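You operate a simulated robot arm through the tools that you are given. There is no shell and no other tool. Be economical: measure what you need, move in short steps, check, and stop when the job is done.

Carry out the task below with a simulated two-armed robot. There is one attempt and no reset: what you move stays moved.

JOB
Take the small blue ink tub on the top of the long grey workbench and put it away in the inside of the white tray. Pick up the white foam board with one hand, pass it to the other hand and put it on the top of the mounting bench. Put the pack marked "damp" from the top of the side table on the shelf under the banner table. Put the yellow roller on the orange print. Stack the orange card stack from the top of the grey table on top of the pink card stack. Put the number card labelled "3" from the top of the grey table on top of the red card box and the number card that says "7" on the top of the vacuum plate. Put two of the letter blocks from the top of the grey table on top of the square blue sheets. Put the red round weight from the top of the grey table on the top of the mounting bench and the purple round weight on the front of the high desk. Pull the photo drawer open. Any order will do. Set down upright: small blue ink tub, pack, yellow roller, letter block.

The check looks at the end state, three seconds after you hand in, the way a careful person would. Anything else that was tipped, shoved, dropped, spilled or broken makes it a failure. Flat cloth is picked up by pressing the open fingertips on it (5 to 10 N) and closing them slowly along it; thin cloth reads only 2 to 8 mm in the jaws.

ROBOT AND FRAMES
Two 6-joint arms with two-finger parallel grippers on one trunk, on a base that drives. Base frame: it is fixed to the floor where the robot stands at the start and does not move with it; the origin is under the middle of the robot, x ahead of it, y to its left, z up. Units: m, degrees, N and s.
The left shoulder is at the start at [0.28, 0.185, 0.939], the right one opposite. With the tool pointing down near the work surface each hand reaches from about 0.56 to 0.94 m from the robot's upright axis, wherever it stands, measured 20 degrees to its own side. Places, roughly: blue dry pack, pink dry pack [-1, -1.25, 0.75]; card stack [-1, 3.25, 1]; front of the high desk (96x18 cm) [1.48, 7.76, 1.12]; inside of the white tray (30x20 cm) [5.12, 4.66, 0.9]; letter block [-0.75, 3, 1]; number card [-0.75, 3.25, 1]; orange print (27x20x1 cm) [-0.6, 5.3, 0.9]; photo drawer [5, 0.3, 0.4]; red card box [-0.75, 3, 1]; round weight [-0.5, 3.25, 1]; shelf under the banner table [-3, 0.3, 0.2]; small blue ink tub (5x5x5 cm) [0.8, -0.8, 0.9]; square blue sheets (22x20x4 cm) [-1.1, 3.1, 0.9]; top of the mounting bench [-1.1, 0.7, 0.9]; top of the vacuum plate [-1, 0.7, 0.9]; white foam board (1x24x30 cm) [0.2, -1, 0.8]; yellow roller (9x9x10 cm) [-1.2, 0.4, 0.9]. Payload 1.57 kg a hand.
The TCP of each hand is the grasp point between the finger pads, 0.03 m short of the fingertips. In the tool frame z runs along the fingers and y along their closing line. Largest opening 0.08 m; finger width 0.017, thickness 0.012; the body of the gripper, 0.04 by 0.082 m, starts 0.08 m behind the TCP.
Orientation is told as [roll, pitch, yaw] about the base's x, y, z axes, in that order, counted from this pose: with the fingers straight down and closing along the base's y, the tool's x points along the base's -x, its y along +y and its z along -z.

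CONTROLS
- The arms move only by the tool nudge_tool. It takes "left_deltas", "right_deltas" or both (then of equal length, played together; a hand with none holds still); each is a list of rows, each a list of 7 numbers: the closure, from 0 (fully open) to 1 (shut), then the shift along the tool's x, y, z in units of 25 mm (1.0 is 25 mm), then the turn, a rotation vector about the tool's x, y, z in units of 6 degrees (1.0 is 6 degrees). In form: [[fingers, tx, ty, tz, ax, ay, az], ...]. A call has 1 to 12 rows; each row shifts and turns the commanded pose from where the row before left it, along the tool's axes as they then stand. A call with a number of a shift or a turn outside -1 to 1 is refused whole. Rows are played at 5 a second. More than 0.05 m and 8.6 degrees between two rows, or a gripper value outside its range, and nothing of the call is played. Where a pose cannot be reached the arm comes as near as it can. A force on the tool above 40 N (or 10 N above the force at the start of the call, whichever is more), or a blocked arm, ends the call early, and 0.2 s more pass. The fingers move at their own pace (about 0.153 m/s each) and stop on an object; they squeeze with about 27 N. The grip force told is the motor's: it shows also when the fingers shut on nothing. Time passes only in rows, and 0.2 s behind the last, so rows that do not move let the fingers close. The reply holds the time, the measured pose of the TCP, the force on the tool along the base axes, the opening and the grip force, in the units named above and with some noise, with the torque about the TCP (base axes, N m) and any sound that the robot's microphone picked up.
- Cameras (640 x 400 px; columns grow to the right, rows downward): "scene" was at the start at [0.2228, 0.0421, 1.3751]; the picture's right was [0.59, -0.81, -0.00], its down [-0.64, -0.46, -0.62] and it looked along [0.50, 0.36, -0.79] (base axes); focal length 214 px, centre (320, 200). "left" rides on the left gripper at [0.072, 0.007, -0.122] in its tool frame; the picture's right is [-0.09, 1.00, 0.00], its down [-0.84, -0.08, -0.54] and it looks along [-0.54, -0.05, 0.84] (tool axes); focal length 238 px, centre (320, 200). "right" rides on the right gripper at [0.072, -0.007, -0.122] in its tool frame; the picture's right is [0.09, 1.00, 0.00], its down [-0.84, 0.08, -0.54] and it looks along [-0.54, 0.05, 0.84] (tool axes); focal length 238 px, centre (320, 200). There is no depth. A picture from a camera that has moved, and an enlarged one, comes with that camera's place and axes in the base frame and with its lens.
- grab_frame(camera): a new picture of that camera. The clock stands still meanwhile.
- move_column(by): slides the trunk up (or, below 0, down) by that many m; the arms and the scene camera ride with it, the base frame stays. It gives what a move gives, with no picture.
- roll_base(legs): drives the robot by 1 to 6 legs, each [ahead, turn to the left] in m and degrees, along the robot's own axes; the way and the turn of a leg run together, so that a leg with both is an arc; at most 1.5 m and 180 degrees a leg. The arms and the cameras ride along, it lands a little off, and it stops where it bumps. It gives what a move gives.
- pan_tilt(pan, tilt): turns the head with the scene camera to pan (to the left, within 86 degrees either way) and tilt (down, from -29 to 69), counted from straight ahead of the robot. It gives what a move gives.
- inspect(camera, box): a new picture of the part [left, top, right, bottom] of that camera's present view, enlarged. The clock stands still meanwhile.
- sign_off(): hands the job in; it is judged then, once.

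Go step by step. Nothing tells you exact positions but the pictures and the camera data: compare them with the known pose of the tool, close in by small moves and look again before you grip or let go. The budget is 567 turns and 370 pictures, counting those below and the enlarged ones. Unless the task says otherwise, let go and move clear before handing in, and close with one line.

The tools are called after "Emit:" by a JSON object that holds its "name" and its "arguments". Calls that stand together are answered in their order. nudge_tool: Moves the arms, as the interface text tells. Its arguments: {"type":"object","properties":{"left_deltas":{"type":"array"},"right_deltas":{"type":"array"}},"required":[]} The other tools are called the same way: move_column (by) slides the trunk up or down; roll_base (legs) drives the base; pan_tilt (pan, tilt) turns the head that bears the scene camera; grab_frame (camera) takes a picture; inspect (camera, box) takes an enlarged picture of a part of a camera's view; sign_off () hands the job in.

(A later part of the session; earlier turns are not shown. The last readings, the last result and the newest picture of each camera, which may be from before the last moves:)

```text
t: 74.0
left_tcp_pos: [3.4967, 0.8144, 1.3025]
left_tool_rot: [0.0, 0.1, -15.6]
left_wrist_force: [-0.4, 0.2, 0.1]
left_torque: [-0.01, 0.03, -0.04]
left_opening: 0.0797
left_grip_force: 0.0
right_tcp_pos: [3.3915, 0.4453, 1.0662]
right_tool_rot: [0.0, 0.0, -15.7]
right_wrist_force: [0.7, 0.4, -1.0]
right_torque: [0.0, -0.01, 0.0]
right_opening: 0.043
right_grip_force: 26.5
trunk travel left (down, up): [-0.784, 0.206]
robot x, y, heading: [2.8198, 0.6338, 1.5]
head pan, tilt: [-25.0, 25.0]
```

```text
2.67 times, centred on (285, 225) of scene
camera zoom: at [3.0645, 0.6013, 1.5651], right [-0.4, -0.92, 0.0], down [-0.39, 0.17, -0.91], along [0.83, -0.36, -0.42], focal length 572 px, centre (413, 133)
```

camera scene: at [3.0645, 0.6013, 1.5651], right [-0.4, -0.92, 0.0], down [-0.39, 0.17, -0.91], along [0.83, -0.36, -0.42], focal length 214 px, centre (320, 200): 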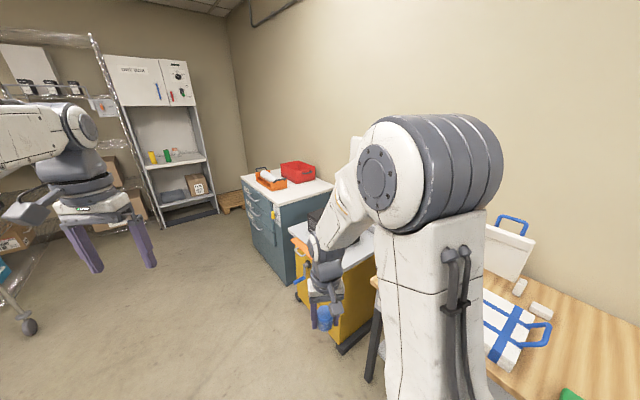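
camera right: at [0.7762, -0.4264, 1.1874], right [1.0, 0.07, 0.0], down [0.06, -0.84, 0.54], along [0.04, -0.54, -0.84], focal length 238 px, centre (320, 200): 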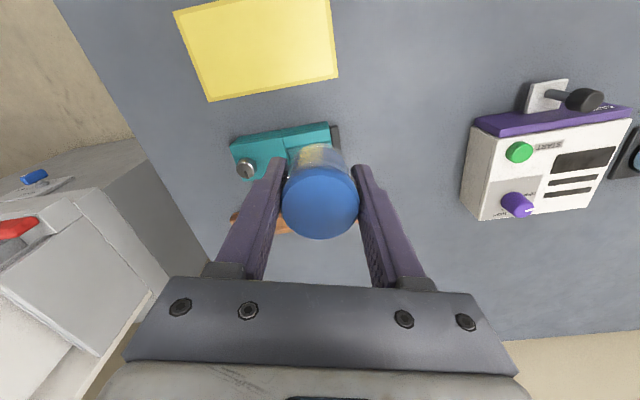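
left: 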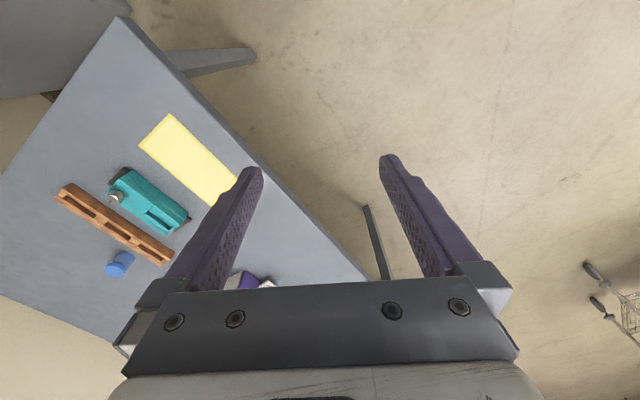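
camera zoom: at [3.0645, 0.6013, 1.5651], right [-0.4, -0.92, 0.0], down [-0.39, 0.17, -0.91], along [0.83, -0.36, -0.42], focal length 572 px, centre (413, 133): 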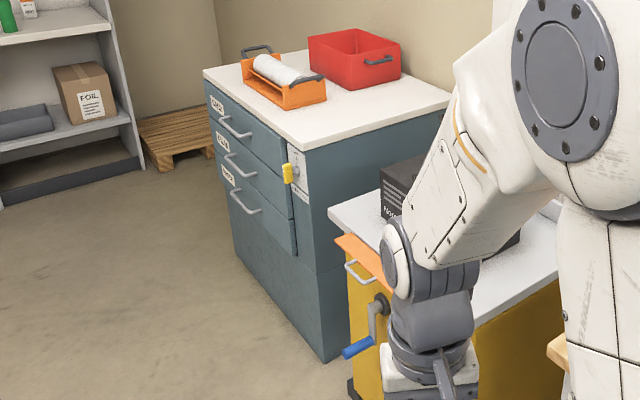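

The blue cabinet's face runs from about (4.54,0.30) to (5.38,0.50), facing +y. I'll drive to stand in front of it and read the labels.

Emit:
{"name": "roll_base", "arguments": {"legs": [[0, 17.5], [1.5, 0], [0.5, 0], [0, -95]]}}

Emit:
{"name": "pan_tilt", "arguments": {"pan": 0, "tilt": 55}}

Emit:
{"name": "grab_frame", "arguments": {"camera": "scene"}}

```text
t: 89.0
left_tcp_pos: [5.0273, 0.6641, 1.3026]
left_tool_rot: [0.0, 0.0, -93.2]
left_wrist_force: [-0.4, 0.1, 0.1]
left_torque: [-0.03, 0.01, -0.01]
left_opening: 0.0797
left_grip_force: 0.0
right_tcp_pos: [4.6427, 0.6901, 1.0668]
right_tool_rot: [0.0, 0.0, -93.6]
right_wrist_force: [0.1, -0.3, -1.7]
right_torque: [-0.03, -0.02, 0.0]
right_opening: 0.0431
right_grip_force: 26.7
trunk travel left (down, up): [-0.784, 0.206]
robot x, y, heading: [4.706, 1.2908, -76.2]
head pan, tilt: [-25.0, 25.0]
```

```text
t: 90.0
left_tcp_pos: [5.0258, 0.6647, 1.3026]
left_tool_rot: [-0.1, 0.0, -93.3]
left_wrist_force: [0.1, 0.1, -1.1]
left_torque: [0.02, -0.01, 0.01]
left_opening: 0.0799
left_grip_force: 0.1
right_tcp_pos: [4.6439, 0.6895, 1.0668]
right_tool_rot: [-0.1, 0.0, -93.6]
right_wrist_force: [0.2, -0.7, -0.7]
right_torque: [0.0, 0.01, 0.04]
right_opening: 0.0427
right_grip_force: 26.9
trunk travel left (down, up): [-0.784, 0.206]
robot x, y, heading: [4.71, 1.2904, -76.3]
head pan, tilt: [0.0, 55.0]
```

```text
344 pictures are left
camera scene: at [4.7645, 1.0623, 1.5211], right [-0.97, -0.23, 0.0], down [-0.19, 0.8, -0.57], along [0.13, -0.56, -0.82], focal length 214 px, centre (320, 200)
```

scene: 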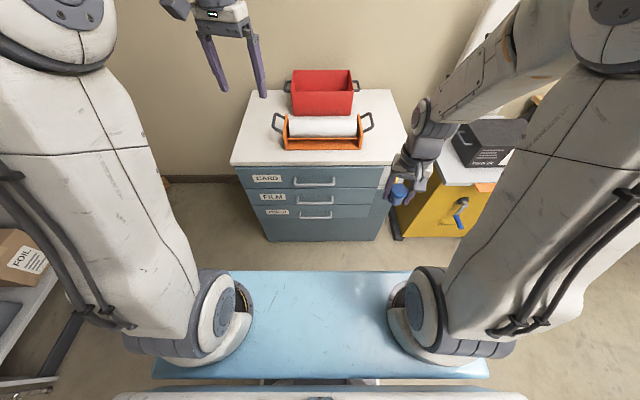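

Emit:
{"name": "inspect", "arguments": {"camera": "scene", "box": [225, 150, 415, 270]}}

```text
3.33 times, centred on (320, 210) of scene
camera zoom: at [4.7645, 1.0623, 1.5211], right [-0.97, -0.23, 0.0], down [-0.19, 0.8, -0.57], along [0.13, -0.56, -0.82], focal length 715 px, centre (320, 167)
```

zoom: 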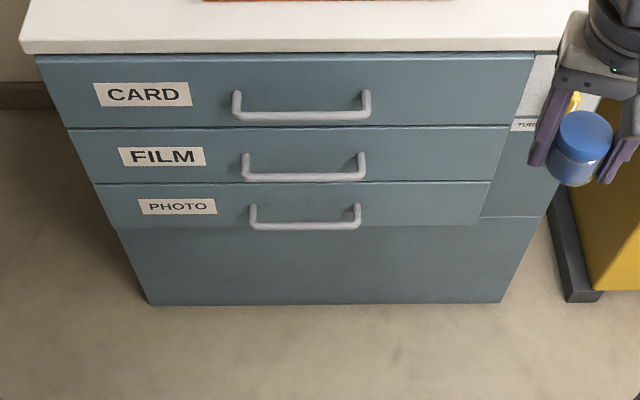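

PHOTO is the bottom drawer; there's a lock panel on the right with a yellow knob hidden behind the tub. I shift the right hand aside and inspect it.

Emit:
{"name": "nudge_tool", "arguments": {"right_deltas": [[1, 0, -0.8, 0, 0, 0, 0], [1, 0, -0.8, 0, 0, 0, 0], [1, 0, -0.8, 0, 0, 0, 0], [1, 0, -0.8, 0, 0, 0, 0], [1, 0, -0.8, 0, 0, 0, 0], [1, 0, -0.8, 0, 0, 0, 0], [1, 0, -0.8, 0, 0, 0, 0]]}}

Emit:
{"name": "inspect", "arguments": {"camera": "scene", "box": [335, 150, 430, 240]}}

```text
t: 91.6
left_tcp_pos: [5.0254, 0.6651, 1.3031]
left_tool_rot: [0.0, 0.0, -93.2]
left_wrist_force: [1.0, 0.1, 0.3]
left_torque: [-0.01, 0.01, -0.03]
left_opening: 0.08
left_grip_force: 0.1
right_tcp_pos: [4.5033, 0.6982, 1.0657]
right_tool_rot: [0.0, 0.0, -93.5]
right_wrist_force: [0.4, 0.3, -0.8]
right_torque: [0.0, 0.03, -0.02]
right_opening: 0.0432
right_grip_force: 27.1
trunk travel left (down, up): [-0.784, 0.206]
robot x, y, heading: [4.7094, 1.2903, -76.5]
head pan, tilt: [0.0, 55.0]
```

```text
4.44 times, centred on (382, 195) of scene
camera zoom: at [4.7645, 1.0623, 1.5211], right [-0.97, -0.23, 0.0], down [-0.19, 0.8, -0.57], along [0.13, -0.56, -0.82], focal length 953 px, centre (42, 222)
```

zoom: 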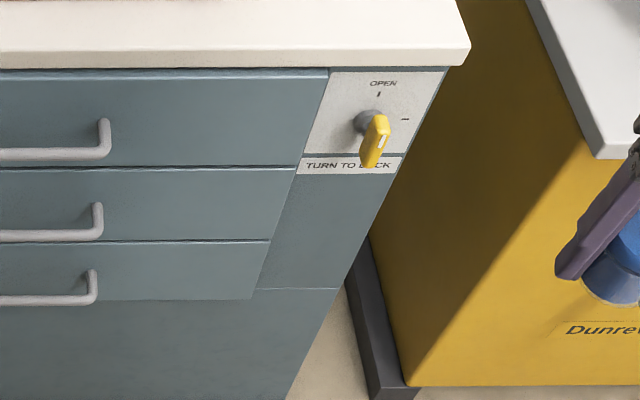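

The key pointer isn't clear from above. I'll lower the trunk for a frontal view, which is also needed to reach the bottom handle (z≈0.38).

Emit:
{"name": "move_column", "arguments": {"by": -0.45}}

Emit:
{"name": "pan_tilt", "arguments": {"pan": 0, "tilt": 35}}

Emit:
{"name": "grab_frame", "arguments": {"camera": "scene"}}

Emit:
{"name": "inspect", "arguments": {"camera": "scene", "box": [340, 130, 460, 220]}}

```text
refused: -0.45 is not a number from -0.4 to 0.4
```

```text
t: 92.4
left_tcp_pos: [5.0253, 0.6636, 1.3029]
left_tool_rot: [0.0, 0.0, -93.4]
left_wrist_force: [0.2, 1.0, 0.6]
left_torque: [0.0, -0.01, 0.01]
left_opening: 0.0801
left_grip_force: 0.0
right_tcp_pos: [4.5035, 0.6982, 1.0648]
right_tool_rot: [-0.1, 0.0, -93.6]
right_wrist_force: [0.3, 0.5, -1.2]
right_torque: [0.0, 0.01, -0.03]
right_opening: 0.0428
right_grip_force: 27.0
trunk travel left (down, up): [-0.784, 0.206]
robot x, y, heading: [4.7087, 1.2916, -76.2]
head pan, tilt: [0.0, 35.0]
```

```text
341 pictures are left
camera scene: at [4.7682, 1.0468, 1.5492], right [-0.97, -0.23, 0.0], down [-0.13, 0.56, -0.82], along [0.19, -0.8, -0.57], focal length 214 px, centre (320, 200)
```

scene: 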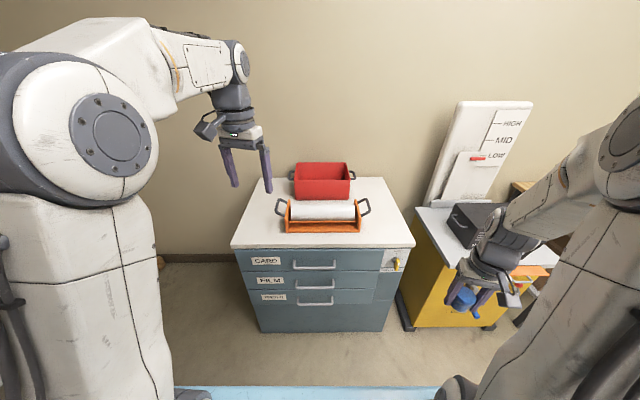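

```text
4.44 times, centred on (400, 175) of scene
camera zoom: at [4.7682, 1.0468, 1.5492], right [-0.97, -0.23, 0.0], down [-0.13, 0.56, -0.82], along [0.19, -0.8, -0.57], focal length 953 px, centre (-36, 311)
```

zoom: 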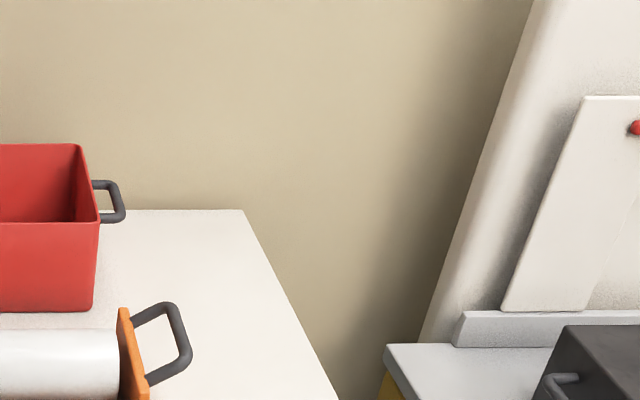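

Emit:
{"name": "move_column", "arguments": {"by": -0.4}}

Emit:
{"name": "inspect", "arguments": {"camera": "scene", "box": [240, 130, 480, 280]}}

```text
t: 96.2
left_tcp_pos: [5.0256, 0.6641, 0.9033]
left_tool_rot: [0.0, 0.0, -93.3]
left_wrist_force: [0.0, 0.4, -0.2]
left_torque: [-0.03, 0.02, -0.04]
left_opening: 0.08
left_grip_force: 0.1
right_tcp_pos: [4.5033, 0.6996, 0.6665]
right_tool_rot: [0.0, 0.0, -93.6]
right_wrist_force: [0.0, 0.1, -0.7]
right_torque: [-0.03, 0.0, 0.0]
right_opening: 0.0431
right_grip_force: 27.2
trunk travel left (down, up): [-0.384, 0.606]
robot x, y, heading: [4.7118, 1.2883, -76.5]
head pan, tilt: [0.0, 35.0]
```

```text
2.67 times, centred on (360, 205) of scene
camera zoom: at [4.7682, 1.0468, 1.1493], right [-0.97, -0.23, 0.0], down [-0.13, 0.56, -0.82], along [0.19, -0.8, -0.57], focal length 572 px, centre (213, 187)
```

zoom: 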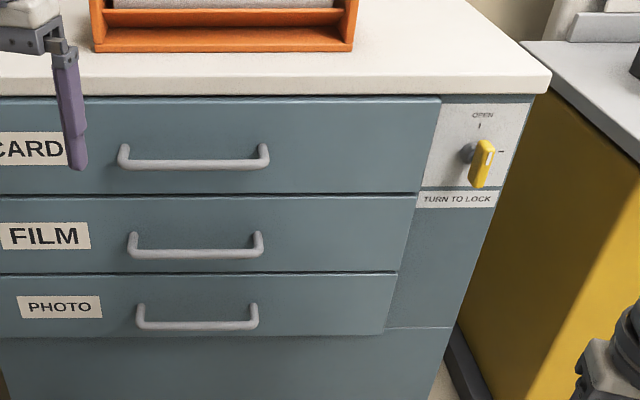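

The yellow key looks vertical, pointing to OPEN. Now turn the left hand horizontal with vertical closing, facing the cabinet.

Emit:
{"name": "nudge_tool", "arguments": {"left_deltas": [[0, 0.5, 0, 0, 0, 0, -0.95], [0, 0.5, 0, 0, 0, 0, -0.95], [0, 0.5, 0, 0, 0, 0, -0.95], [0, 0, 0, 0, -0.77, -0.77, 0.77], [0, 0, 0, 0, -0.77, -0.77, 0.77], [0, 0, 0, 0, -0.77, -0.77, 0.77], [0, 0, 0, 0, -0.77, -0.77, 0.77], [0, 0, 0, 0, -0.77, -0.77, 0.77], [0, 0, 0, 0, -0.77, -0.77, 0.77], [0, 0, 0, 0, -0.77, -0.77, 0.77], [0, 0, 0, 0, -0.77, -0.77, 0.77]]}}

Emit:
{"name": "nudge_tool", "arguments": {"left_deltas": [[0, 0, 0, 0, -0.77, -0.77, 0.77], [0, 0, 0, 0, -0.77, -0.77, 0.77], [0, 0, 0, 0, -0.77, -0.77, 0.77], [0, 0, 0, 0, -0.77, -0.77, 0.77], [0, 0, 0, 0, -0.77, -0.77, 0.77], [0, 0, 0, 0, -0.77, -0.77, 0.77], [0, 0, 0, 0, -0.77, -0.77, 0.77]]}}

Emit:
{"name": "grab_frame", "arguments": {"camera": "left"}}

```text
t: 98.6
left_tcp_pos: [5.0245, 0.7017, 0.903]
left_tool_rot: [48.6, -19.4, -124.9]
left_wrist_force: [0.4, -0.3, -0.2]
left_torque: [0.01, 0.02, -0.02]
left_opening: 0.0798
left_grip_force: 0.0
right_tcp_pos: [4.5032, 0.698, 0.6656]
right_tool_rot: [0.0, 0.1, -93.6]
right_wrist_force: [-0.1, -0.1, -1.6]
right_torque: [0.02, -0.01, 0.0]
right_opening: 0.0427
right_grip_force: 26.9
trunk travel left (down, up): [-0.384, 0.606]
robot x, y, heading: [4.7102, 1.2884, -76.2]
head pan, tilt: [0.0, 35.0]
```

```text
t: 100.2
left_tcp_pos: [5.0168, 0.6452, 0.9382]
left_tool_rot: [90.0, 0.0, -165.9]
left_wrist_force: [0.4, 0.4, -0.2]
left_torque: [0.01, 0.0, -0.02]
left_opening: 0.08
left_grip_force: 0.1
left hand out of reach, approached as far as the arm can: row 2, 3, 5, 6, 7
right_tcp_pos: [4.5041, 0.6982, 0.6646]
right_tool_rot: [0.0, 0.0, -93.6]
right_wrist_force: [-0.4, -0.4, -0.5]
right_torque: [0.04, 0.03, -0.05]
right_opening: 0.0426
right_grip_force: 26.9
trunk travel left (down, up): [-0.384, 0.606]
robot x, y, heading: [4.7112, 1.2872, -76.2]
head pan, tilt: [0.0, 35.0]
```

```text
338 pictures are left
camera left: at [5.0567, 0.7816, 0.9449], right [-0.09, -0.02, 1.0], down [-0.94, 0.32, -0.08], along [-0.32, -0.95, -0.05], focal length 238 px, centre (320, 200)
```

left: 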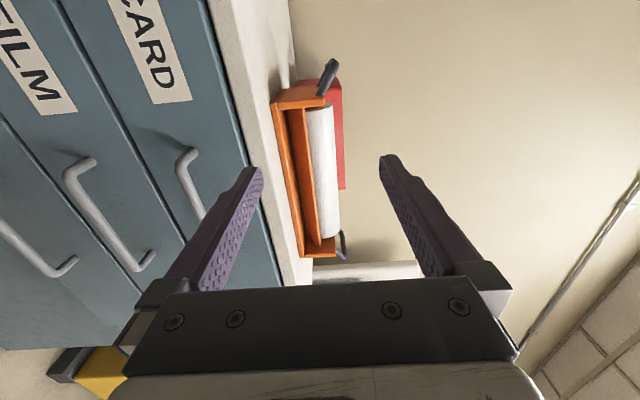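

The hand is now horizontal. Lower the trunk and hand to handle level, shifting laterally toward the handle.

Emit:
{"name": "move_column", "arguments": {"by": -0.22}}

Emit:
{"name": "nudge_tool", "arguments": {"left_deltas": [[0, -0.42, -1, 0, 0, 0, 0], [0, -0.42, -1, 0, 0, 0, 0], [0, -0.42, -1, 0, 0, 0, 0], [0, -0.42, -1, 0, 0, 0, 0], [0, -0.42, -1, 0, 0, 0, 0], [0, -0.42, -1, 0, 0, 0, 0], [0, -0.42, -1, 0, 0, 0, 0], [0, -0.42, -1, 0, 0, 0, 0], [0, -0.42, -1, 0, 0, 0, 0], [0, -0.42, -1, 0, 0, 0, 0], [0, -0.42, -1, 0, 0, 0, 0], [0, -0.42, -1, 0, 0, 0, 0]]}}

Emit:
{"name": "grab_frame", "arguments": {"camera": "left"}}

```text
t: 102.5
left_tcp_pos: [5.0171, 0.6447, 0.7179]
left_tool_rot: [90.0, 0.0, -166.0]
left_wrist_force: [-0.5, 0.1, 0.4]
left_torque: [-0.01, 0.02, 0.0]
left_opening: 0.08
left_grip_force: 0.1
right_tcp_pos: [4.5034, 0.6993, 0.4454]
right_tool_rot: [-0.1, -0.1, -93.6]
right_wrist_force: [0.1, -0.4, 0.2]
right_torque: [0.0, 0.02, 0.02]
right_opening: 0.0431
right_grip_force: 27.1
trunk travel left (down, up): [-0.164, 0.826]
robot x, y, heading: [4.7117, 1.2896, -76.2]
head pan, tilt: [0.0, 35.0]
```

```text
t: 105.2
left_tcp_pos: [4.8945, 0.5854, 0.4331]
left_tool_rot: [90.1, 0.1, -166.0]
left_wrist_force: [1.2, 0.2, 0.0]
left_torque: [-0.02, 0.02, 0.0]
left_opening: 0.0801
left_grip_force: 0.0
left hand out of reach, approached as far as the arm can: row 1, 2, 3, 4
right_tcp_pos: [4.5037, 0.6983, 0.445]
right_tool_rot: [0.1, 0.0, -93.5]
right_wrist_force: [-0.1, 0.6, -1.2]
right_torque: [-0.02, 0.02, 0.0]
right_opening: 0.043
right_grip_force: 26.7
trunk travel left (down, up): [-0.164, 0.826]
robot x, y, heading: [4.7095, 1.2915, -76.4]
head pan, tilt: [0.0, 35.0]
```

```text
337 pictures are left
camera left: at [4.9335, 0.7232, 0.44], right [-0.09, -0.02, 1.0], down [-0.94, 0.32, -0.08], along [-0.32, -0.95, -0.05], focal length 238 px, centre (320, 200)
```

left: 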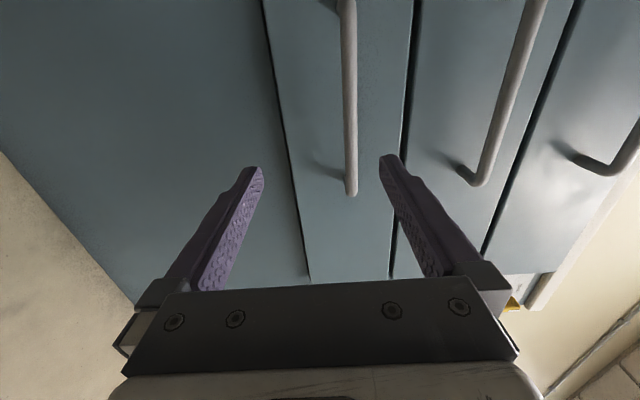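

Handle bar is about (4.94,0.46,0.467). Align laterally and vertically, then approach.

Emit:
{"name": "nudge_tool", "arguments": {"left_deltas": [[0, 1, 0.7, 0, 0, 0, 0], [0, 1, 0.66, 0, 0, 0, 0], [0, 0, 0, 1, 0, 0, 0], [0, 0, 0, 1, 0, 0, 0], [0, 0, 0, 1, 0, 0, 0]]}}

Emit:
{"name": "grab_frame", "arguments": {"camera": "left"}}

```text
t: 106.3
left_tcp_pos: [4.9602, 0.523, 0.4657]
left_tool_rot: [90.0, 0.0, -166.0]
left_wrist_force: [-0.4, -0.4, -1.1]
left_torque: [-0.03, 0.0, -0.02]
left_opening: 0.0796
left_grip_force: 0.1
right_tcp_pos: [4.504, 0.6987, 0.4462]
right_tool_rot: [0.0, 0.1, -93.6]
right_wrist_force: [-1.0, 0.6, -0.6]
right_torque: [-0.01, -0.01, -0.03]
right_opening: 0.0429
right_grip_force: 26.8
trunk travel left (down, up): [-0.164, 0.826]
robot x, y, heading: [4.708, 1.2902, -76.2]
head pan, tilt: [0.0, 35.0]
```

```text
336 pictures are left
camera left: at [4.9993, 0.6612, 0.4741], right [-0.09, -0.02, 1.0], down [-0.94, 0.32, -0.08], along [-0.32, -0.95, -0.05], focal length 238 px, centre (320, 200)
```

left: 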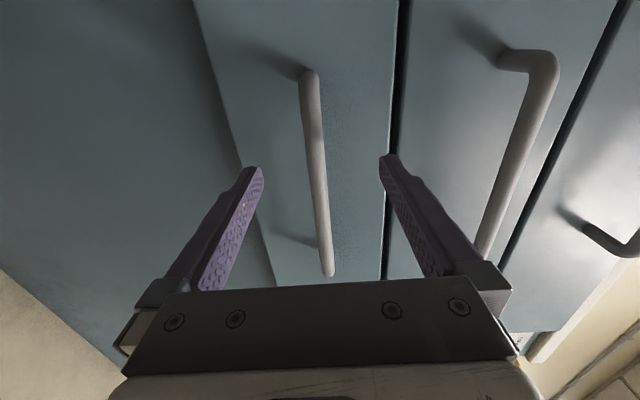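

The bar is centred between the fingers. Advance, close on it.

Emit:
{"name": "nudge_tool", "arguments": {"left_deltas": [[0, 0, 0, 0.8, 0, 0, 0], [0, 0, 0, 0.7, 0, 0, 0], [0, 0, 0, 0.6, 0, 0, 0], [0, 0, 0, 0, 0, 0, 0]]}}

Emit:
{"name": "grab_frame", "arguments": {"camera": "left"}}

```text
t: 107.3
left_tcp_pos: [4.9713, 0.4716, 0.4653]
left_tool_rot: [89.9, 0.1, -166.1]
left_wrist_force: [-0.5, -0.5, 0.3]
left_torque: [0.02, 0.02, 0.03]
left_opening: 0.0802
left_grip_force: 0.0
right_tcp_pos: [4.5037, 0.6983, 0.4462]
right_tool_rot: [-0.1, 0.1, -93.7]
right_wrist_force: [-0.1, 0.2, -0.7]
right_torque: [0.05, 0.03, 0.02]
right_opening: 0.0428
right_grip_force: 27.2
trunk travel left (down, up): [-0.164, 0.826]
robot x, y, heading: [4.7076, 1.2908, -76.3]
head pan, tilt: [0.0, 35.0]
```

```text
335 pictures are left
camera left: at [5.012, 0.6093, 0.4726], right [-0.09, -0.02, 1.0], down [-0.94, 0.32, -0.08], along [-0.32, -0.95, -0.05], focal length 238 px, centre (320, 200)
```

left: 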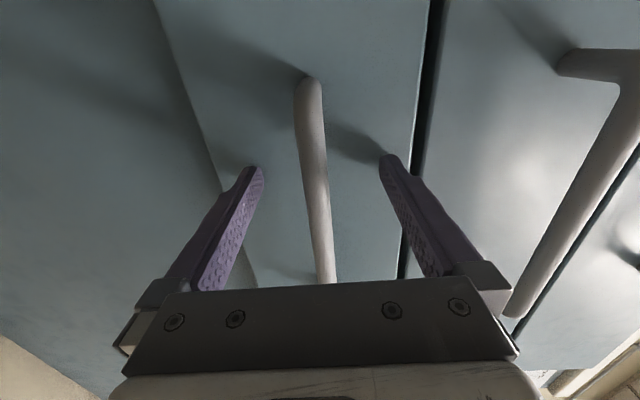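

Emit:
{"name": "nudge_tool", "arguments": {"left_deltas": [[0.5, 0, 0, 0, 0, 0, 0], [1, 0, 0, 0, 0, 0, 0], [1, 0, 0, 0, 0, 0, 0], [1, 0, 0, 0, 0, 0, 0], [1, 0, 0, 0, 0, 0, 0]]}}

```text
t: 108.5
left_tcp_pos: [4.9712, 0.4716, 0.4644]
left_tool_rot: [89.8, 0.1, -166.0]
left_wrist_force: [0.0, -0.7, -10.4]
left_torque: [-0.07, 0.04, -0.14]
left_opening: 0.0136
left_grip_force: 30.5
right_tcp_pos: [4.5039, 0.6982, 0.4444]
right_tool_rot: [0.0, -0.1, -93.7]
right_wrist_force: [0.2, 0.2, 0.0]
right_torque: [-0.02, -0.03, -0.02]
right_opening: 0.043
right_grip_force: 27.0
trunk travel left (down, up): [-0.164, 0.826]
robot x, y, heading: [4.7092, 1.2912, -76.5]
head pan, tilt: [0.0, 35.0]
```

Bar gripped. Pull gently with the arm first to test whether it moves.

Emit:
{"name": "nudge_tool", "arguments": {"left_deltas": [[1, 0, 0.1, -0.4, 0, 0, 0], [1, 0, 0, -0.4, 0, 0, 0], [1, 0, 0, -0.4, 0, 0, 0], [1, 0, 0, -0.4, 0, 0, 0]]}}

```text
t: 109.5
left_tcp_pos: [4.9619, 0.5118, 0.4638]
left_tool_rot: [89.0, 0.1, -166.0]
left_wrist_force: [-1.3, -1.7, -31.9]
left_torque: [-0.24, -0.02, 0.42]
left_opening: 0.0135
left_grip_force: 30.5
right_tcp_pos: [4.5035, 0.6976, 0.445]
right_tool_rot: [0.0, 0.0, -93.6]
right_wrist_force: [0.4, -0.4, -0.3]
right_torque: [-0.01, 0.0, -0.01]
right_opening: 0.043
right_grip_force: 26.7
trunk travel left (down, up): [-0.164, 0.826]
robot x, y, heading: [4.7079, 1.29, -76.5]
head pan, tilt: [0.0, 35.0]
```

The drawer slides. Relieve the vertical force, then pull farther by driving back.

Emit:
{"name": "nudge_tool", "arguments": {"left_deltas": [[1, 0, -0.15, 0, 0, 0, 0], [1, 0, 0, -0.3, 0, 0, 0]]}}

Emit:
{"name": "roll_base", "arguments": {"legs": [[-0.15, 0]]}}

Emit:
{"name": "grab_frame", "arguments": {"camera": "scene"}}

```text
t: 110.2
left_tcp_pos: [4.9599, 0.5173, 0.4643]
left_tool_rot: [89.7, 0.0, -166.0]
left_wrist_force: [2.2, -1.3, -20.0]
left_torque: [-0.11, -0.05, -0.73]
left_opening: 0.0135
left_grip_force: 30.2
right_tcp_pos: [4.5039, 0.6983, 0.4445]
right_tool_rot: [0.0, 0.0, -93.5]
right_wrist_force: [-0.3, 0.6, -1.4]
right_torque: [-0.01, 0.0, 0.02]
right_opening: 0.043
right_grip_force: 27.2
trunk travel left (down, up): [-0.164, 0.826]
robot x, y, heading: [4.7042, 1.2879, -76.4]
head pan, tilt: [0.0, 35.0]
```

```text
t: 111.5
left_tcp_pos: [4.9238, 0.6661, 0.4655]
left_tool_rot: [89.7, 0.0, -166.2]
left_wrist_force: [-2.9, -1.2, -17.4]
left_torque: [-0.15, 0.04, 0.0]
left_opening: 0.0139
left_grip_force: 30.1
right_tcp_pos: [4.468, 0.8477, 0.4441]
right_tool_rot: [-0.1, 0.0, -93.6]
right_wrist_force: [-0.9, -0.2, -0.5]
right_torque: [0.03, 0.0, 0.04]
right_opening: 0.0427
right_grip_force: 27.4
trunk travel left (down, up): [-0.164, 0.826]
robot x, y, heading: [4.6713, 1.4398, -76.5]
head pan, tilt: [0.0, 35.0]
```

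```text
334 pictures are left
camera scene: at [4.7322, 1.195, 0.9291], right [-0.97, -0.23, 0.0], down [-0.13, 0.56, -0.82], along [0.19, -0.8, -0.57], focal length 214 px, centre (320, 200)
```

scene: 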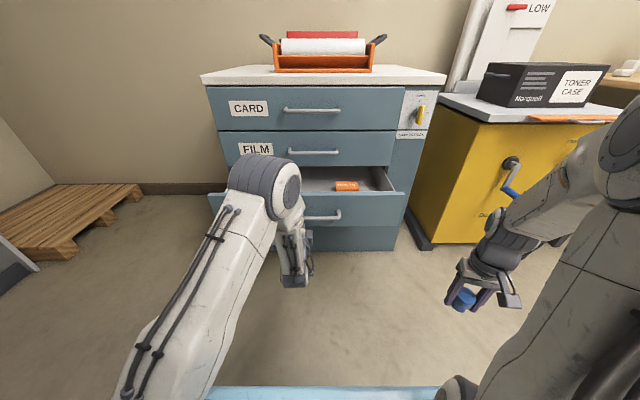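

The drawer is open ~20 cm. I pull a bit further to be clearly open.

Emit:
{"name": "roll_base", "arguments": {"legs": [[-0.08, 0]]}}

```text
t: 112.6
left_tcp_pos: [4.9033, 0.7451, 0.4649]
left_tool_rot: [89.7, 0.0, -166.3]
left_wrist_force: [-9.1, -3.9, -8.0]
left_torque: [-0.04, 0.03, -0.26]
left_opening: 0.014
left_grip_force: 30.2
right_tcp_pos: [4.447, 0.9273, 0.4449]
right_tool_rot: [-0.1, -0.1, -93.7]
right_wrist_force: [-0.5, 0.1, -0.8]
right_torque: [-0.02, 0.0, 0.02]
right_opening: 0.0428
right_grip_force: 26.9
trunk travel left (down, up): [-0.164, 0.826]
robot x, y, heading: [4.649, 1.5209, -76.8]
head pan, tilt: [0.0, 35.0]
```

Open ~28 cm. Release and back straight off.

Emit:
{"name": "nudge_tool", "arguments": {"left_deltas": [[0.4, 0, 0, 0, 0, 0, 0], [0, 0, 0, 0, 0, 0, 0], [0, 0, 0, 0, 0, 0, 0], [0, 0, 0, -0.5, 0, 0, 0]]}}

Emit:
{"name": "roll_base", "arguments": {"legs": [[-0.2, 0]]}}

Emit:
{"name": "grab_frame", "arguments": {"camera": "scene"}}

```text
t: 113.6
left_tcp_pos: [4.9023, 0.7572, 0.4632]
left_tool_rot: [89.7, 0.0, -166.3]
left_wrist_force: [0.2, 0.0, 0.4]
left_torque: [0.02, -0.02, -0.01]
left_opening: 0.08
left_grip_force: 0.0
right_tcp_pos: [4.4482, 0.928, 0.4457]
right_tool_rot: [0.0, -0.1, -93.7]
right_wrist_force: [0.2, 0.2, -0.6]
right_torque: [-0.02, 0.0, 0.02]
right_opening: 0.043
right_grip_force: 26.7
trunk travel left (down, up): [-0.164, 0.826]
robot x, y, heading: [4.6538, 1.5159, -76.6]
head pan, tilt: [0.0, 35.0]
```

```text
t: 115.2
left_tcp_pos: [4.8484, 0.9489, 0.4635]
left_tool_rot: [89.6, 0.1, -166.8]
left_wrist_force: [0.4, 0.5, 0.9]
left_torque: [-0.01, -0.01, -0.05]
left_opening: 0.0801
left_grip_force: 0.1
right_tcp_pos: [4.3966, 1.1224, 0.4453]
right_tool_rot: [-0.1, 0.0, -93.9]
right_wrist_force: [0.1, -0.5, -1.8]
right_torque: [0.0, 0.05, -0.01]
right_opening: 0.0432
right_grip_force: 27.2
trunk travel left (down, up): [-0.164, 0.826]
robot x, y, heading: [4.601, 1.7125, -78.7]
head pan, tilt: [0.0, 35.0]
```

```text
333 pictures are left
camera scene: at [4.6515, 1.4647, 0.9293], right [-0.98, -0.2, 0.0], down [-0.11, 0.56, -0.82], along [0.16, -0.8, -0.57], focal length 214 px, centre (320, 200)
```

scene: 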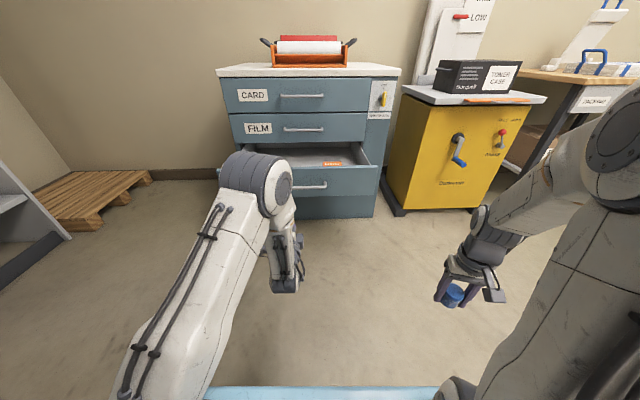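

Drawer is open. Now raise the trunk and return the left hand to pointing down.

Emit:
{"name": "move_column", "arguments": {"by": 0.4}}

Emit:
{"name": "nudge_tool", "arguments": {"left_deltas": [[0, 0, 0, 0, 0.77, 0.77, -0.77], [0, 0, 0, 0, 0.77, 0.77, -0.77], [0, 0, 0, 0, 0.77, 0.77, -0.77], [0, 0, 0, 0, 0.77, 0.77, -0.77], [0, 0, 0, 0, 0.77, 0.77, -0.77], [0, 0, 0, 0, 0.77, 0.77, -0.77], [0, 0, 0, 0, 0.77, 0.77, -0.77], [0, 0, 0, 0, 0.77, 0.77, -0.77]]}}

Emit:
{"name": "nudge_tool", "arguments": {"left_deltas": [[0, 0, 0, -0.3, 0.77, 0.77, -0.77], [0, 0, 0, -0.3, 0.77, 0.77, -0.77], [0, 0, 0, -0.3, 0.77, 0.77, -0.77], [0, 0, 0, -0.3, 0.77, 0.77, -0.77], [0, 0, 0, -0.3, 0.77, 0.77, -0.77], [0, 0, 0, -0.3, 0.77, 0.77, -0.77], [0, 0, 0, -0.3, 0.77, 0.77, -0.77]]}}

Emit:
{"name": "pan_tilt", "arguments": {"pan": 80, "tilt": 20}}

Emit:
{"name": "grab_frame", "arguments": {"camera": "scene"}}

```text
t: 119.0
left_tcp_pos: [4.8498, 0.9486, 0.8636]
left_tool_rot: [89.6, 0.1, -166.7]
left_wrist_force: [0.5, -0.3, 0.3]
left_torque: [-0.02, -0.01, -0.01]
left_opening: 0.0802
left_grip_force: 0.2
right_tcp_pos: [4.3966, 1.1221, 0.8472]
right_tool_rot: [0.0, 0.0, -94.0]
right_wrist_force: [-0.3, -0.2, -1.0]
right_torque: [-0.05, -0.01, 0.03]
right_opening: 0.0429
right_grip_force: 26.7
trunk travel left (down, up): [-0.564, 0.426]
robot x, y, heading: [4.6017, 1.7118, -78.2]
head pan, tilt: [0.0, 35.0]
```

```text
t: 120.8
left_tcp_pos: [4.849, 0.9483, 0.864]
left_tool_rot: [41.2, -19.2, -118.3]
left_wrist_force: [0.1, 0.4, 0.1]
left_torque: [0.04, 0.0, 0.0]
left_opening: 0.0802
left_grip_force: 0.0
right_tcp_pos: [4.3971, 1.1221, 0.8462]
right_tool_rot: [0.0, 0.0, -94.0]
right_wrist_force: [0.6, -0.2, -1.6]
right_torque: [0.01, -0.03, -0.02]
right_opening: 0.0428
right_grip_force: 26.7
trunk travel left (down, up): [-0.564, 0.426]
robot x, y, heading: [4.5986, 1.708, -78.5]
head pan, tilt: [0.0, 35.0]
```

```text
t: 122.4
left_tcp_pos: [4.8328, 0.9641, 0.91]
left_tool_rot: [0.1, 0.4, -76.6]
left_wrist_force: [-0.9, 1.7, 0.3]
left_torque: [-0.03, -0.04, 0.02]
left_opening: 0.0797
left_grip_force: 0.0
right_tcp_pos: [4.397, 1.1207, 0.8457]
right_tool_rot: [0.0, -0.1, -94.1]
right_wrist_force: [-1.3, 0.4, -0.6]
right_torque: [-0.03, -0.01, -0.02]
right_opening: 0.0429
right_grip_force: 26.7
trunk travel left (down, up): [-0.564, 0.426]
robot x, y, heading: [4.6025, 1.7089, -78.7]
head pan, tilt: [0.0, 35.0]
```

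```text
t: 124.0
left_tcp_pos: [4.8327, 0.9641, 0.9088]
left_tool_rot: [0.0, 0.3, -76.7]
left_wrist_force: [0.5, -0.5, 0.3]
left_torque: [-0.01, -0.02, 0.01]
left_opening: 0.0801
left_grip_force: 0.1
right_tcp_pos: [4.3969, 1.1215, 0.8447]
right_tool_rot: [0.0, 0.1, -94.1]
right_wrist_force: [-0.1, 0.5, -1.6]
right_torque: [0.01, -0.03, 0.02]
right_opening: 0.043
right_grip_force: 27.1
trunk travel left (down, up): [-0.564, 0.426]
robot x, y, heading: [4.6002, 1.7091, -78.5]
head pan, tilt: [80.0, 20.0]
```

```text
332 pictures are left
camera scene: at [4.7273, 1.5532, 1.3531], right [0.02, -1.0, 0.0], down [-0.34, -0.01, -0.94], along [0.94, 0.02, -0.34], focal length 214 px, centre (320, 200)
```

scene: 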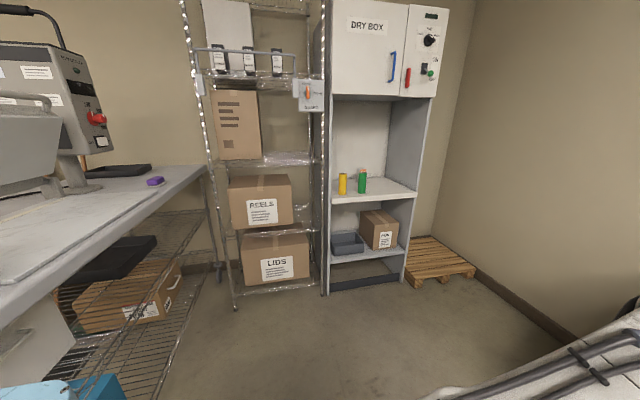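

There's a heat-press bench to the left (north-east). I need a route to the tray at (5.12,4.66); look to the other side.

Emit:
{"name": "roll_base", "arguments": {"legs": [[0.25, 0], [0, -95]]}}

Emit:
{"name": "pan_tilt", "arguments": {"pan": -60, "tilt": 15}}

Emit:
{"name": "grab_frame", "arguments": {"camera": "scene"}}

```text
t: 129.8
left_tcp_pos: [3.889, 1.287, 0.9112]
left_tool_rot: [0.0, 0.4, -171.0]
left_wrist_force: [-0.4, 0.1, 0.2]
left_torque: [0.0, 0.01, -0.01]
left_opening: 0.0801
left_grip_force: 0.0
right_tcp_pos: [4.0796, 1.7082, 0.8456]
right_tool_rot: [0.0, 0.1, 171.7]
right_wrist_force: [-0.5, 0.0, -1.7]
right_torque: [0.0, 0.0, -0.01]
right_opening: 0.043
right_grip_force: 26.9
trunk travel left (down, up): [-0.564, 0.426]
robot x, y, heading: [4.6477, 1.4621, -172.9]
head pan, tilt: [80.0, 20.0]
```

```text
t: 132.0
left_tcp_pos: [3.8902, 1.2879, 0.9101]
left_tool_rot: [0.0, 0.4, -170.9]
left_wrist_force: [0.7, -0.5, -0.9]
left_torque: [0.04, 0.02, 0.05]
left_opening: 0.0797
left_grip_force: 0.1
right_tcp_pos: [4.0786, 1.7109, 0.846]
right_tool_rot: [0.0, 0.0, 171.7]
right_wrist_force: [-0.8, 0.3, 0.5]
right_torque: [-0.01, 0.0, -0.02]
right_opening: 0.043
right_grip_force: 27.1
trunk travel left (down, up): [-0.564, 0.426]
robot x, y, heading: [4.6511, 1.4599, -172.9]
head pan, tilt: [-60.0, 15.0]
```

```text
331 pictures are left
camera scene: at [4.437, 1.5149, 1.3613], right [0.8, 0.6, 0.0], down [0.16, -0.21, -0.97], along [-0.58, 0.77, -0.26], focal length 214 px, centre (320, 200)
```

scene: 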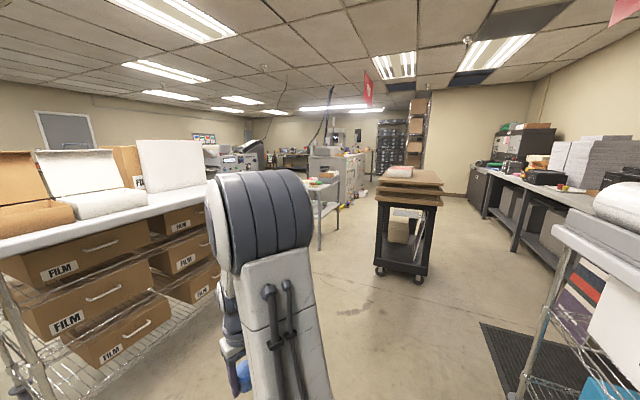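

There's a corridor north. I'll raise the trunk for clearance, turn and drive to about (4.25,2.75), passing between film rack and press bench.

Emit:
{"name": "move_column", "arguments": {"by": 0.3}}

Emit:
{"name": "roll_base", "arguments": {"legs": [[0, -80], [1.3, 0]]}}

Emit:
{"name": "pan_tilt", "arguments": {"pan": -15, "tilt": 25}}

Emit:
{"name": "grab_frame", "arguments": {"camera": "scene"}}

```text
t: 135.0
left_tcp_pos: [3.8899, 1.2863, 1.2101]
left_tool_rot: [0.0, 0.4, -170.8]
left_wrist_force: [0.0, 0.2, 0.2]
left_torque: [-0.01, 0.0, 0.0]
left_opening: 0.08
left_grip_force: 0.1
right_tcp_pos: [4.0793, 1.71, 1.1445]
right_tool_rot: [0.2, 0.0, 171.7]
right_wrist_force: [0.1, 0.1, -0.6]
right_torque: [-0.03, 0.02, 0.0]
right_opening: 0.0433
right_grip_force: 26.7
trunk travel left (down, up): [-0.864, 0.126]
robot x, y, heading: [4.6531, 1.4671, -172.8]
head pan, tilt: [-60.0, 15.0]
```

```text
t: 145.0
left_tcp_pos: [3.926, 3.4213, 1.2108]
left_tool_rot: [0.0, 0.3, 110.3]
left_wrist_force: [0.1, 0.2, 0.6]
left_torque: [-0.03, 0.03, 0.0]
left_opening: 0.0801
left_grip_force: 0.0
right_tcp_pos: [4.3758, 3.3185, 1.145]
right_tool_rot: [0.0, -0.1, 92.9]
right_wrist_force: [-0.2, 0.2, -0.5]
right_torque: [0.02, 0.03, 0.0]
right_opening: 0.0431
right_grip_force: 26.7
trunk travel left (down, up): [-0.864, 0.126]
robot x, y, heading: [4.2453, 2.7079, 108.5]
head pan, tilt: [-60.0, 15.0]
```

```text
t: 146.1
left_tcp_pos: [3.9251, 3.421, 1.2104]
left_tool_rot: [0.1, 0.4, 110.4]
left_wrist_force: [0.6, 0.4, 0.0]
left_torque: [0.0, -0.03, 0.0]
left_opening: 0.0799
left_grip_force: 0.1
right_tcp_pos: [4.378, 3.3179, 1.1464]
right_tool_rot: [0.0, 0.0, 92.9]
right_wrist_force: [0.5, 0.1, -0.9]
right_torque: [-0.01, -0.03, 0.03]
right_opening: 0.0429
right_grip_force: 26.8
trunk travel left (down, up): [-0.864, 0.126]
robot x, y, heading: [4.2478, 2.7117, 108.5]
head pan, tilt: [-15.0, 25.0]
```

```text
330 pictures are left
camera scene: at [4.1929, 2.9515, 1.6451], right [1.0, 0.06, 0.0], down [0.02, -0.42, -0.91], along [-0.05, 0.9, -0.42], focal length 214 px, centre (320, 200)
```

scene: 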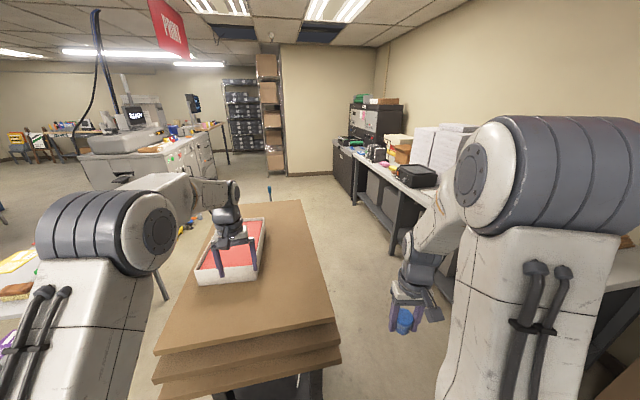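

The cart is directly ahead; the tray's bench is to the right. I turn right and advance half a metre, then look at the bench.

Emit:
{"name": "roll_base", "arguments": {"legs": [[0, -46], [0.45, 0]]}}

Emit:
{"name": "pan_tilt", "arguments": {"pan": 0, "tilt": 35}}

Emit:
{"name": "grab_frame", "arguments": {"camera": "scene"}}

```text
t: 150.9
left_tcp_pos: [4.7451, 3.8374, 1.2119]
left_tool_rot: [0.0, 0.3, 64.4]
left_wrist_force: [-0.3, 0.0, 0.2]
left_torque: [0.04, 0.03, 0.03]
left_opening: 0.0796
left_grip_force: 0.0
right_tcp_pos: [4.9841, 3.4405, 1.1459]
right_tool_rot: [-0.2, 0.0, 46.9]
right_wrist_force: [-0.3, 0.2, -0.9]
right_torque: [0.0, -0.02, 0.01]
right_opening: 0.043
right_grip_force: 26.6
trunk travel left (down, up): [-0.864, 0.126]
robot x, y, heading: [4.4584, 3.1115, 62.2]
head pan, tilt: [-15.0, 25.0]
```

```text
t: 151.7
left_tcp_pos: [4.7592, 3.8292, 1.2102]
left_tool_rot: [0.7, 0.3, 64.5]
left_wrist_force: [-0.2, -0.3, 1.0]
left_torque: [0.0, 0.01, 0.01]
left_opening: 0.0799
left_grip_force: 0.0
right_tcp_pos: [4.9974, 3.4331, 1.1416]
right_tool_rot: [0.6, 0.1, 46.9]
right_wrist_force: [-0.2, 0.0, -1.5]
right_torque: [-0.01, -0.01, 0.01]
right_opening: 0.0426
right_grip_force: 26.9
trunk travel left (down, up): [-0.864, 0.126]
robot x, y, heading: [4.4568, 3.1133, 62.3]
head pan, tilt: [0.0, 35.0]
```

```text
329 pictures are left
camera scene: at [4.5532, 3.3405, 1.6316], right [0.89, -0.46, 0.01], down [-0.26, -0.51, -0.82], along [0.39, 0.72, -0.57], focal length 214 px, centre (320, 200)
```

scene: 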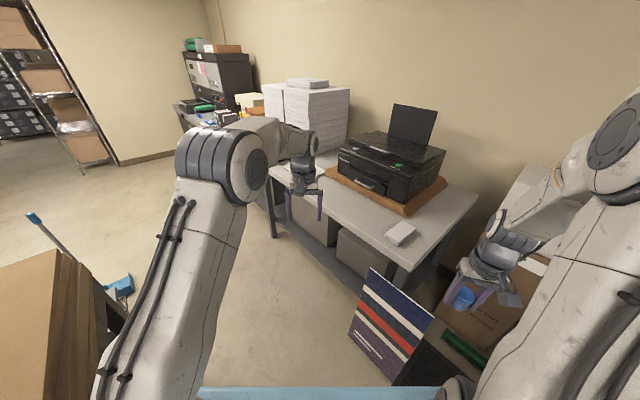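

I'm by the printer table, whose front edge runs from (5.2,3.69) to (4.94,4.79). Continue: forward, then parallel to the bench to reach the tray.

Emit:
{"name": "roll_base", "arguments": {"legs": [[0.38, 0], [0, 41], [1.0, 0]]}}

Emit:
{"name": "pan_tilt", "arguments": {"pan": -70, "tilt": 40}}

Emit:
{"name": "grab_frame", "arguments": {"camera": "scene"}}

```text
t: 160.7
left_tcp_pos: [4.151, 5.1467, 1.2088]
left_tool_rot: [0.7, 0.4, 106.1]
left_wrist_force: [0.2, -0.6, 0.1]
left_torque: [0.04, -0.02, -0.01]
left_opening: 0.0799
left_grip_force: 0.0
right_tcp_pos: [4.594, 5.0096, 1.1387]
right_tool_rot: [0.6, 0.1, 88.4]
right_wrist_force: [0.7, 0.7, -0.8]
right_torque: [0.01, 0.01, -0.01]
right_opening: 0.0429
right_grip_force: 26.1
trunk travel left (down, up): [-0.864, 0.126]
robot x, y, heading: [4.4018, 4.4096, 103.9]
head pan, tilt: [0.0, 35.0]
```

```text
t: 162.1
left_tcp_pos: [4.153, 5.1478, 1.2103]
left_tool_rot: [0.8, 0.3, 106.0]
left_wrist_force: [0.2, -0.5, 0.6]
left_torque: [0.01, -0.04, -0.01]
left_opening: 0.0799
left_grip_force: 0.1
right_tcp_pos: [4.5937, 5.0105, 1.1403]
right_tool_rot: [0.7, 0.1, 88.4]
right_wrist_force: [-0.1, 0.3, 0.2]
right_torque: [-0.06, 0.01, 0.03]
right_opening: 0.0429
right_grip_force: 27.0
trunk travel left (down, up): [-0.864, 0.126]
robot x, y, heading: [4.4016, 4.4087, 104.1]
head pan, tilt: [-70.0, 40.0]
```

```text
328 pictures are left
camera scene: at [4.4355, 4.6101, 1.6217], right [0.56, -0.83, 0.0], down [-0.53, -0.36, -0.77], along [0.64, 0.43, -0.64], focal length 214 px, centre (320, 200)
```

scene: 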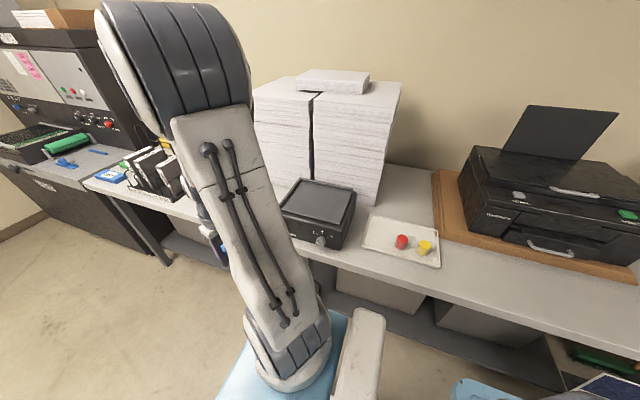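

The white tray is at about (5.13,4.67) with red and yellow tubs on its right side; its left part is free at about (5.12,4.75). Turn right to face it with the right hand.

Emit:
{"name": "roll_base", "arguments": {"legs": [[0, -66]]}}

Emit:
{"name": "pan_tilt", "arguments": {"pan": -15, "tilt": 48}}

Emit:
{"name": "grab_frame", "arguments": {"camera": "scene"}}

Emit:
{"name": "grab_frame", "arguments": {"camera": "right"}}

```text
t: 165.3
left_tcp_pos: [4.9551, 4.9533, 1.2094]
left_tool_rot: [0.8, 0.3, 41.6]
left_wrist_force: [1.1, -0.2, 0.5]
left_torque: [-0.02, 0.0, 0.02]
left_opening: 0.0801
left_grip_force: 0.0
right_tcp_pos: [5.0248, 4.4963, 1.1392]
right_tool_rot: [0.7, 0.2, 24.3]
right_wrist_force: [0.4, 0.0, -0.7]
right_torque: [-0.02, 0.02, 0.04]
right_opening: 0.0429
right_grip_force: 27.1
trunk travel left (down, up): [-0.864, 0.126]
robot x, y, heading: [4.4053, 4.4012, 39.7]
head pan, tilt: [-70.0, 40.0]
```

```text
t: 166.6
left_tcp_pos: [4.9558, 4.9523, 1.2101]
left_tool_rot: [0.8, 0.4, 41.7]
left_wrist_force: [-0.7, 0.2, 0.7]
left_torque: [0.0, -0.03, 0.02]
left_opening: 0.08
left_grip_force: 0.0
right_tcp_pos: [5.0233, 4.4957, 1.1402]
right_tool_rot: [0.7, 0.2, 24.3]
right_wrist_force: [-0.4, -0.3, 0.1]
right_torque: [-0.01, 0.0, -0.02]
right_opening: 0.043
right_grip_force: 27.1
trunk travel left (down, up): [-0.864, 0.126]
robot x, y, heading: [4.4052, 4.3984, 39.8]
head pan, tilt: [-15.0, 48.0]
```

```text
327 pictures are left
camera scene: at [4.6029, 4.5327, 1.6103], right [0.42, -0.91, 0.0], down [-0.68, -0.31, -0.67], along [0.61, 0.28, -0.74], focal length 214 px, centre (320, 200)
```

scene: 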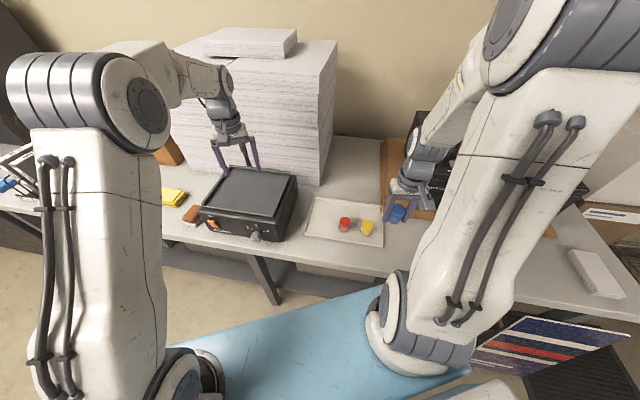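

```text
326 pictures are left
camera right: at [4.9606, 4.4585, 1.2609], right [-0.49, 0.87, 0.01], down [0.73, 0.41, 0.54], along [0.46, 0.28, -0.84], focal length 238 px, centre (320, 200)
```

right: 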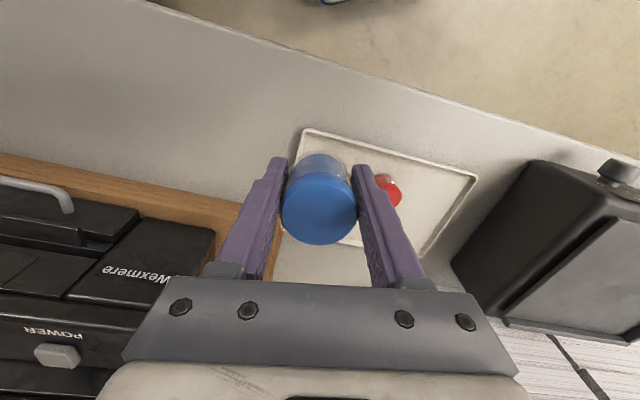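

Move the tub above the tray's free left part and look.

Emit:
{"name": "nudge_tool", "arguments": {"right_deltas": [[1, -0.91, 0.95, 0, 0, 0, 0], [1, -0.91, 0.95, 0, 0, 0, 0], [1, -0.91, 0.95, 0, 0, 0, 0], [1, -0.91, 0.95, 0, 0, 0, 0], [1, -0.91, 0.95, 0, 0, 0, 0], [1, -0.91, 0.95, 0, 0, 0, 0], [1, -0.91, 0.95, 0, 0, 0, 0], [1, -0.91, 0.95, 0, 0, 0, 0], [1, 0, 0, 0.8, 0, 0, 0], [1, 0, 0, 0.8, 0, 0, 0], [1, 0, 0, 0.8, 0, 0, 0], [1, 0, 0, 0.8, 0, 0, 0]]}}

Emit:
{"name": "grab_frame", "arguments": {"camera": "right"}}

Emit:
{"name": "inspect", "arguments": {"camera": "scene", "box": [200, 120, 440, 270]}}

```text
t: 169.2
left_tcp_pos: [4.9572, 4.9532, 1.2107]
left_tool_rot: [0.8, 0.4, 41.7]
left_wrist_force: [-0.1, -0.5, -0.3]
left_torque: [-0.01, 0.01, -0.03]
left_opening: 0.0802
left_grip_force: 0.0
right_tcp_pos: [5.111, 4.7459, 1.0611]
right_tool_rot: [0.7, 0.1, 24.3]
right_wrist_force: [0.8, 0.1, -1.3]
right_torque: [0.05, -0.05, -0.01]
right_opening: 0.0428
right_grip_force: 27.3
trunk travel left (down, up): [-0.864, 0.126]
robot x, y, heading: [4.4059, 4.3996, 39.8]
head pan, tilt: [-15.0, 48.0]
```

```text
325 pictures are left
camera right: at [5.0479, 4.7081, 1.1826], right [-0.49, 0.87, 0.01], down [0.73, 0.41, 0.54], along [0.47, 0.28, -0.84], focal length 238 px, centre (320, 200)
```

right: 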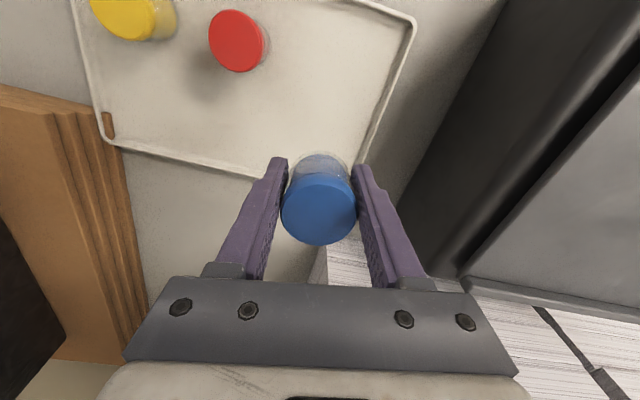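

```text
2.67 times, centred on (320, 195) of scene
camera zoom: at [4.6028, 4.5328, 1.6103], right [0.42, -0.91, 0.0], down [-0.67, -0.31, -0.67], along [0.61, 0.28, -0.74], focal length 572 px, centre (320, 213)
```

zoom: 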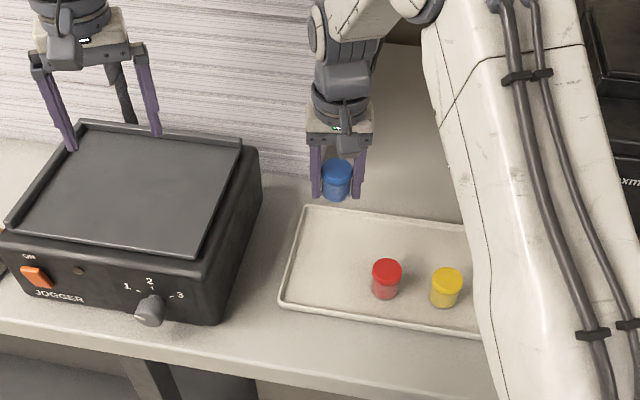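

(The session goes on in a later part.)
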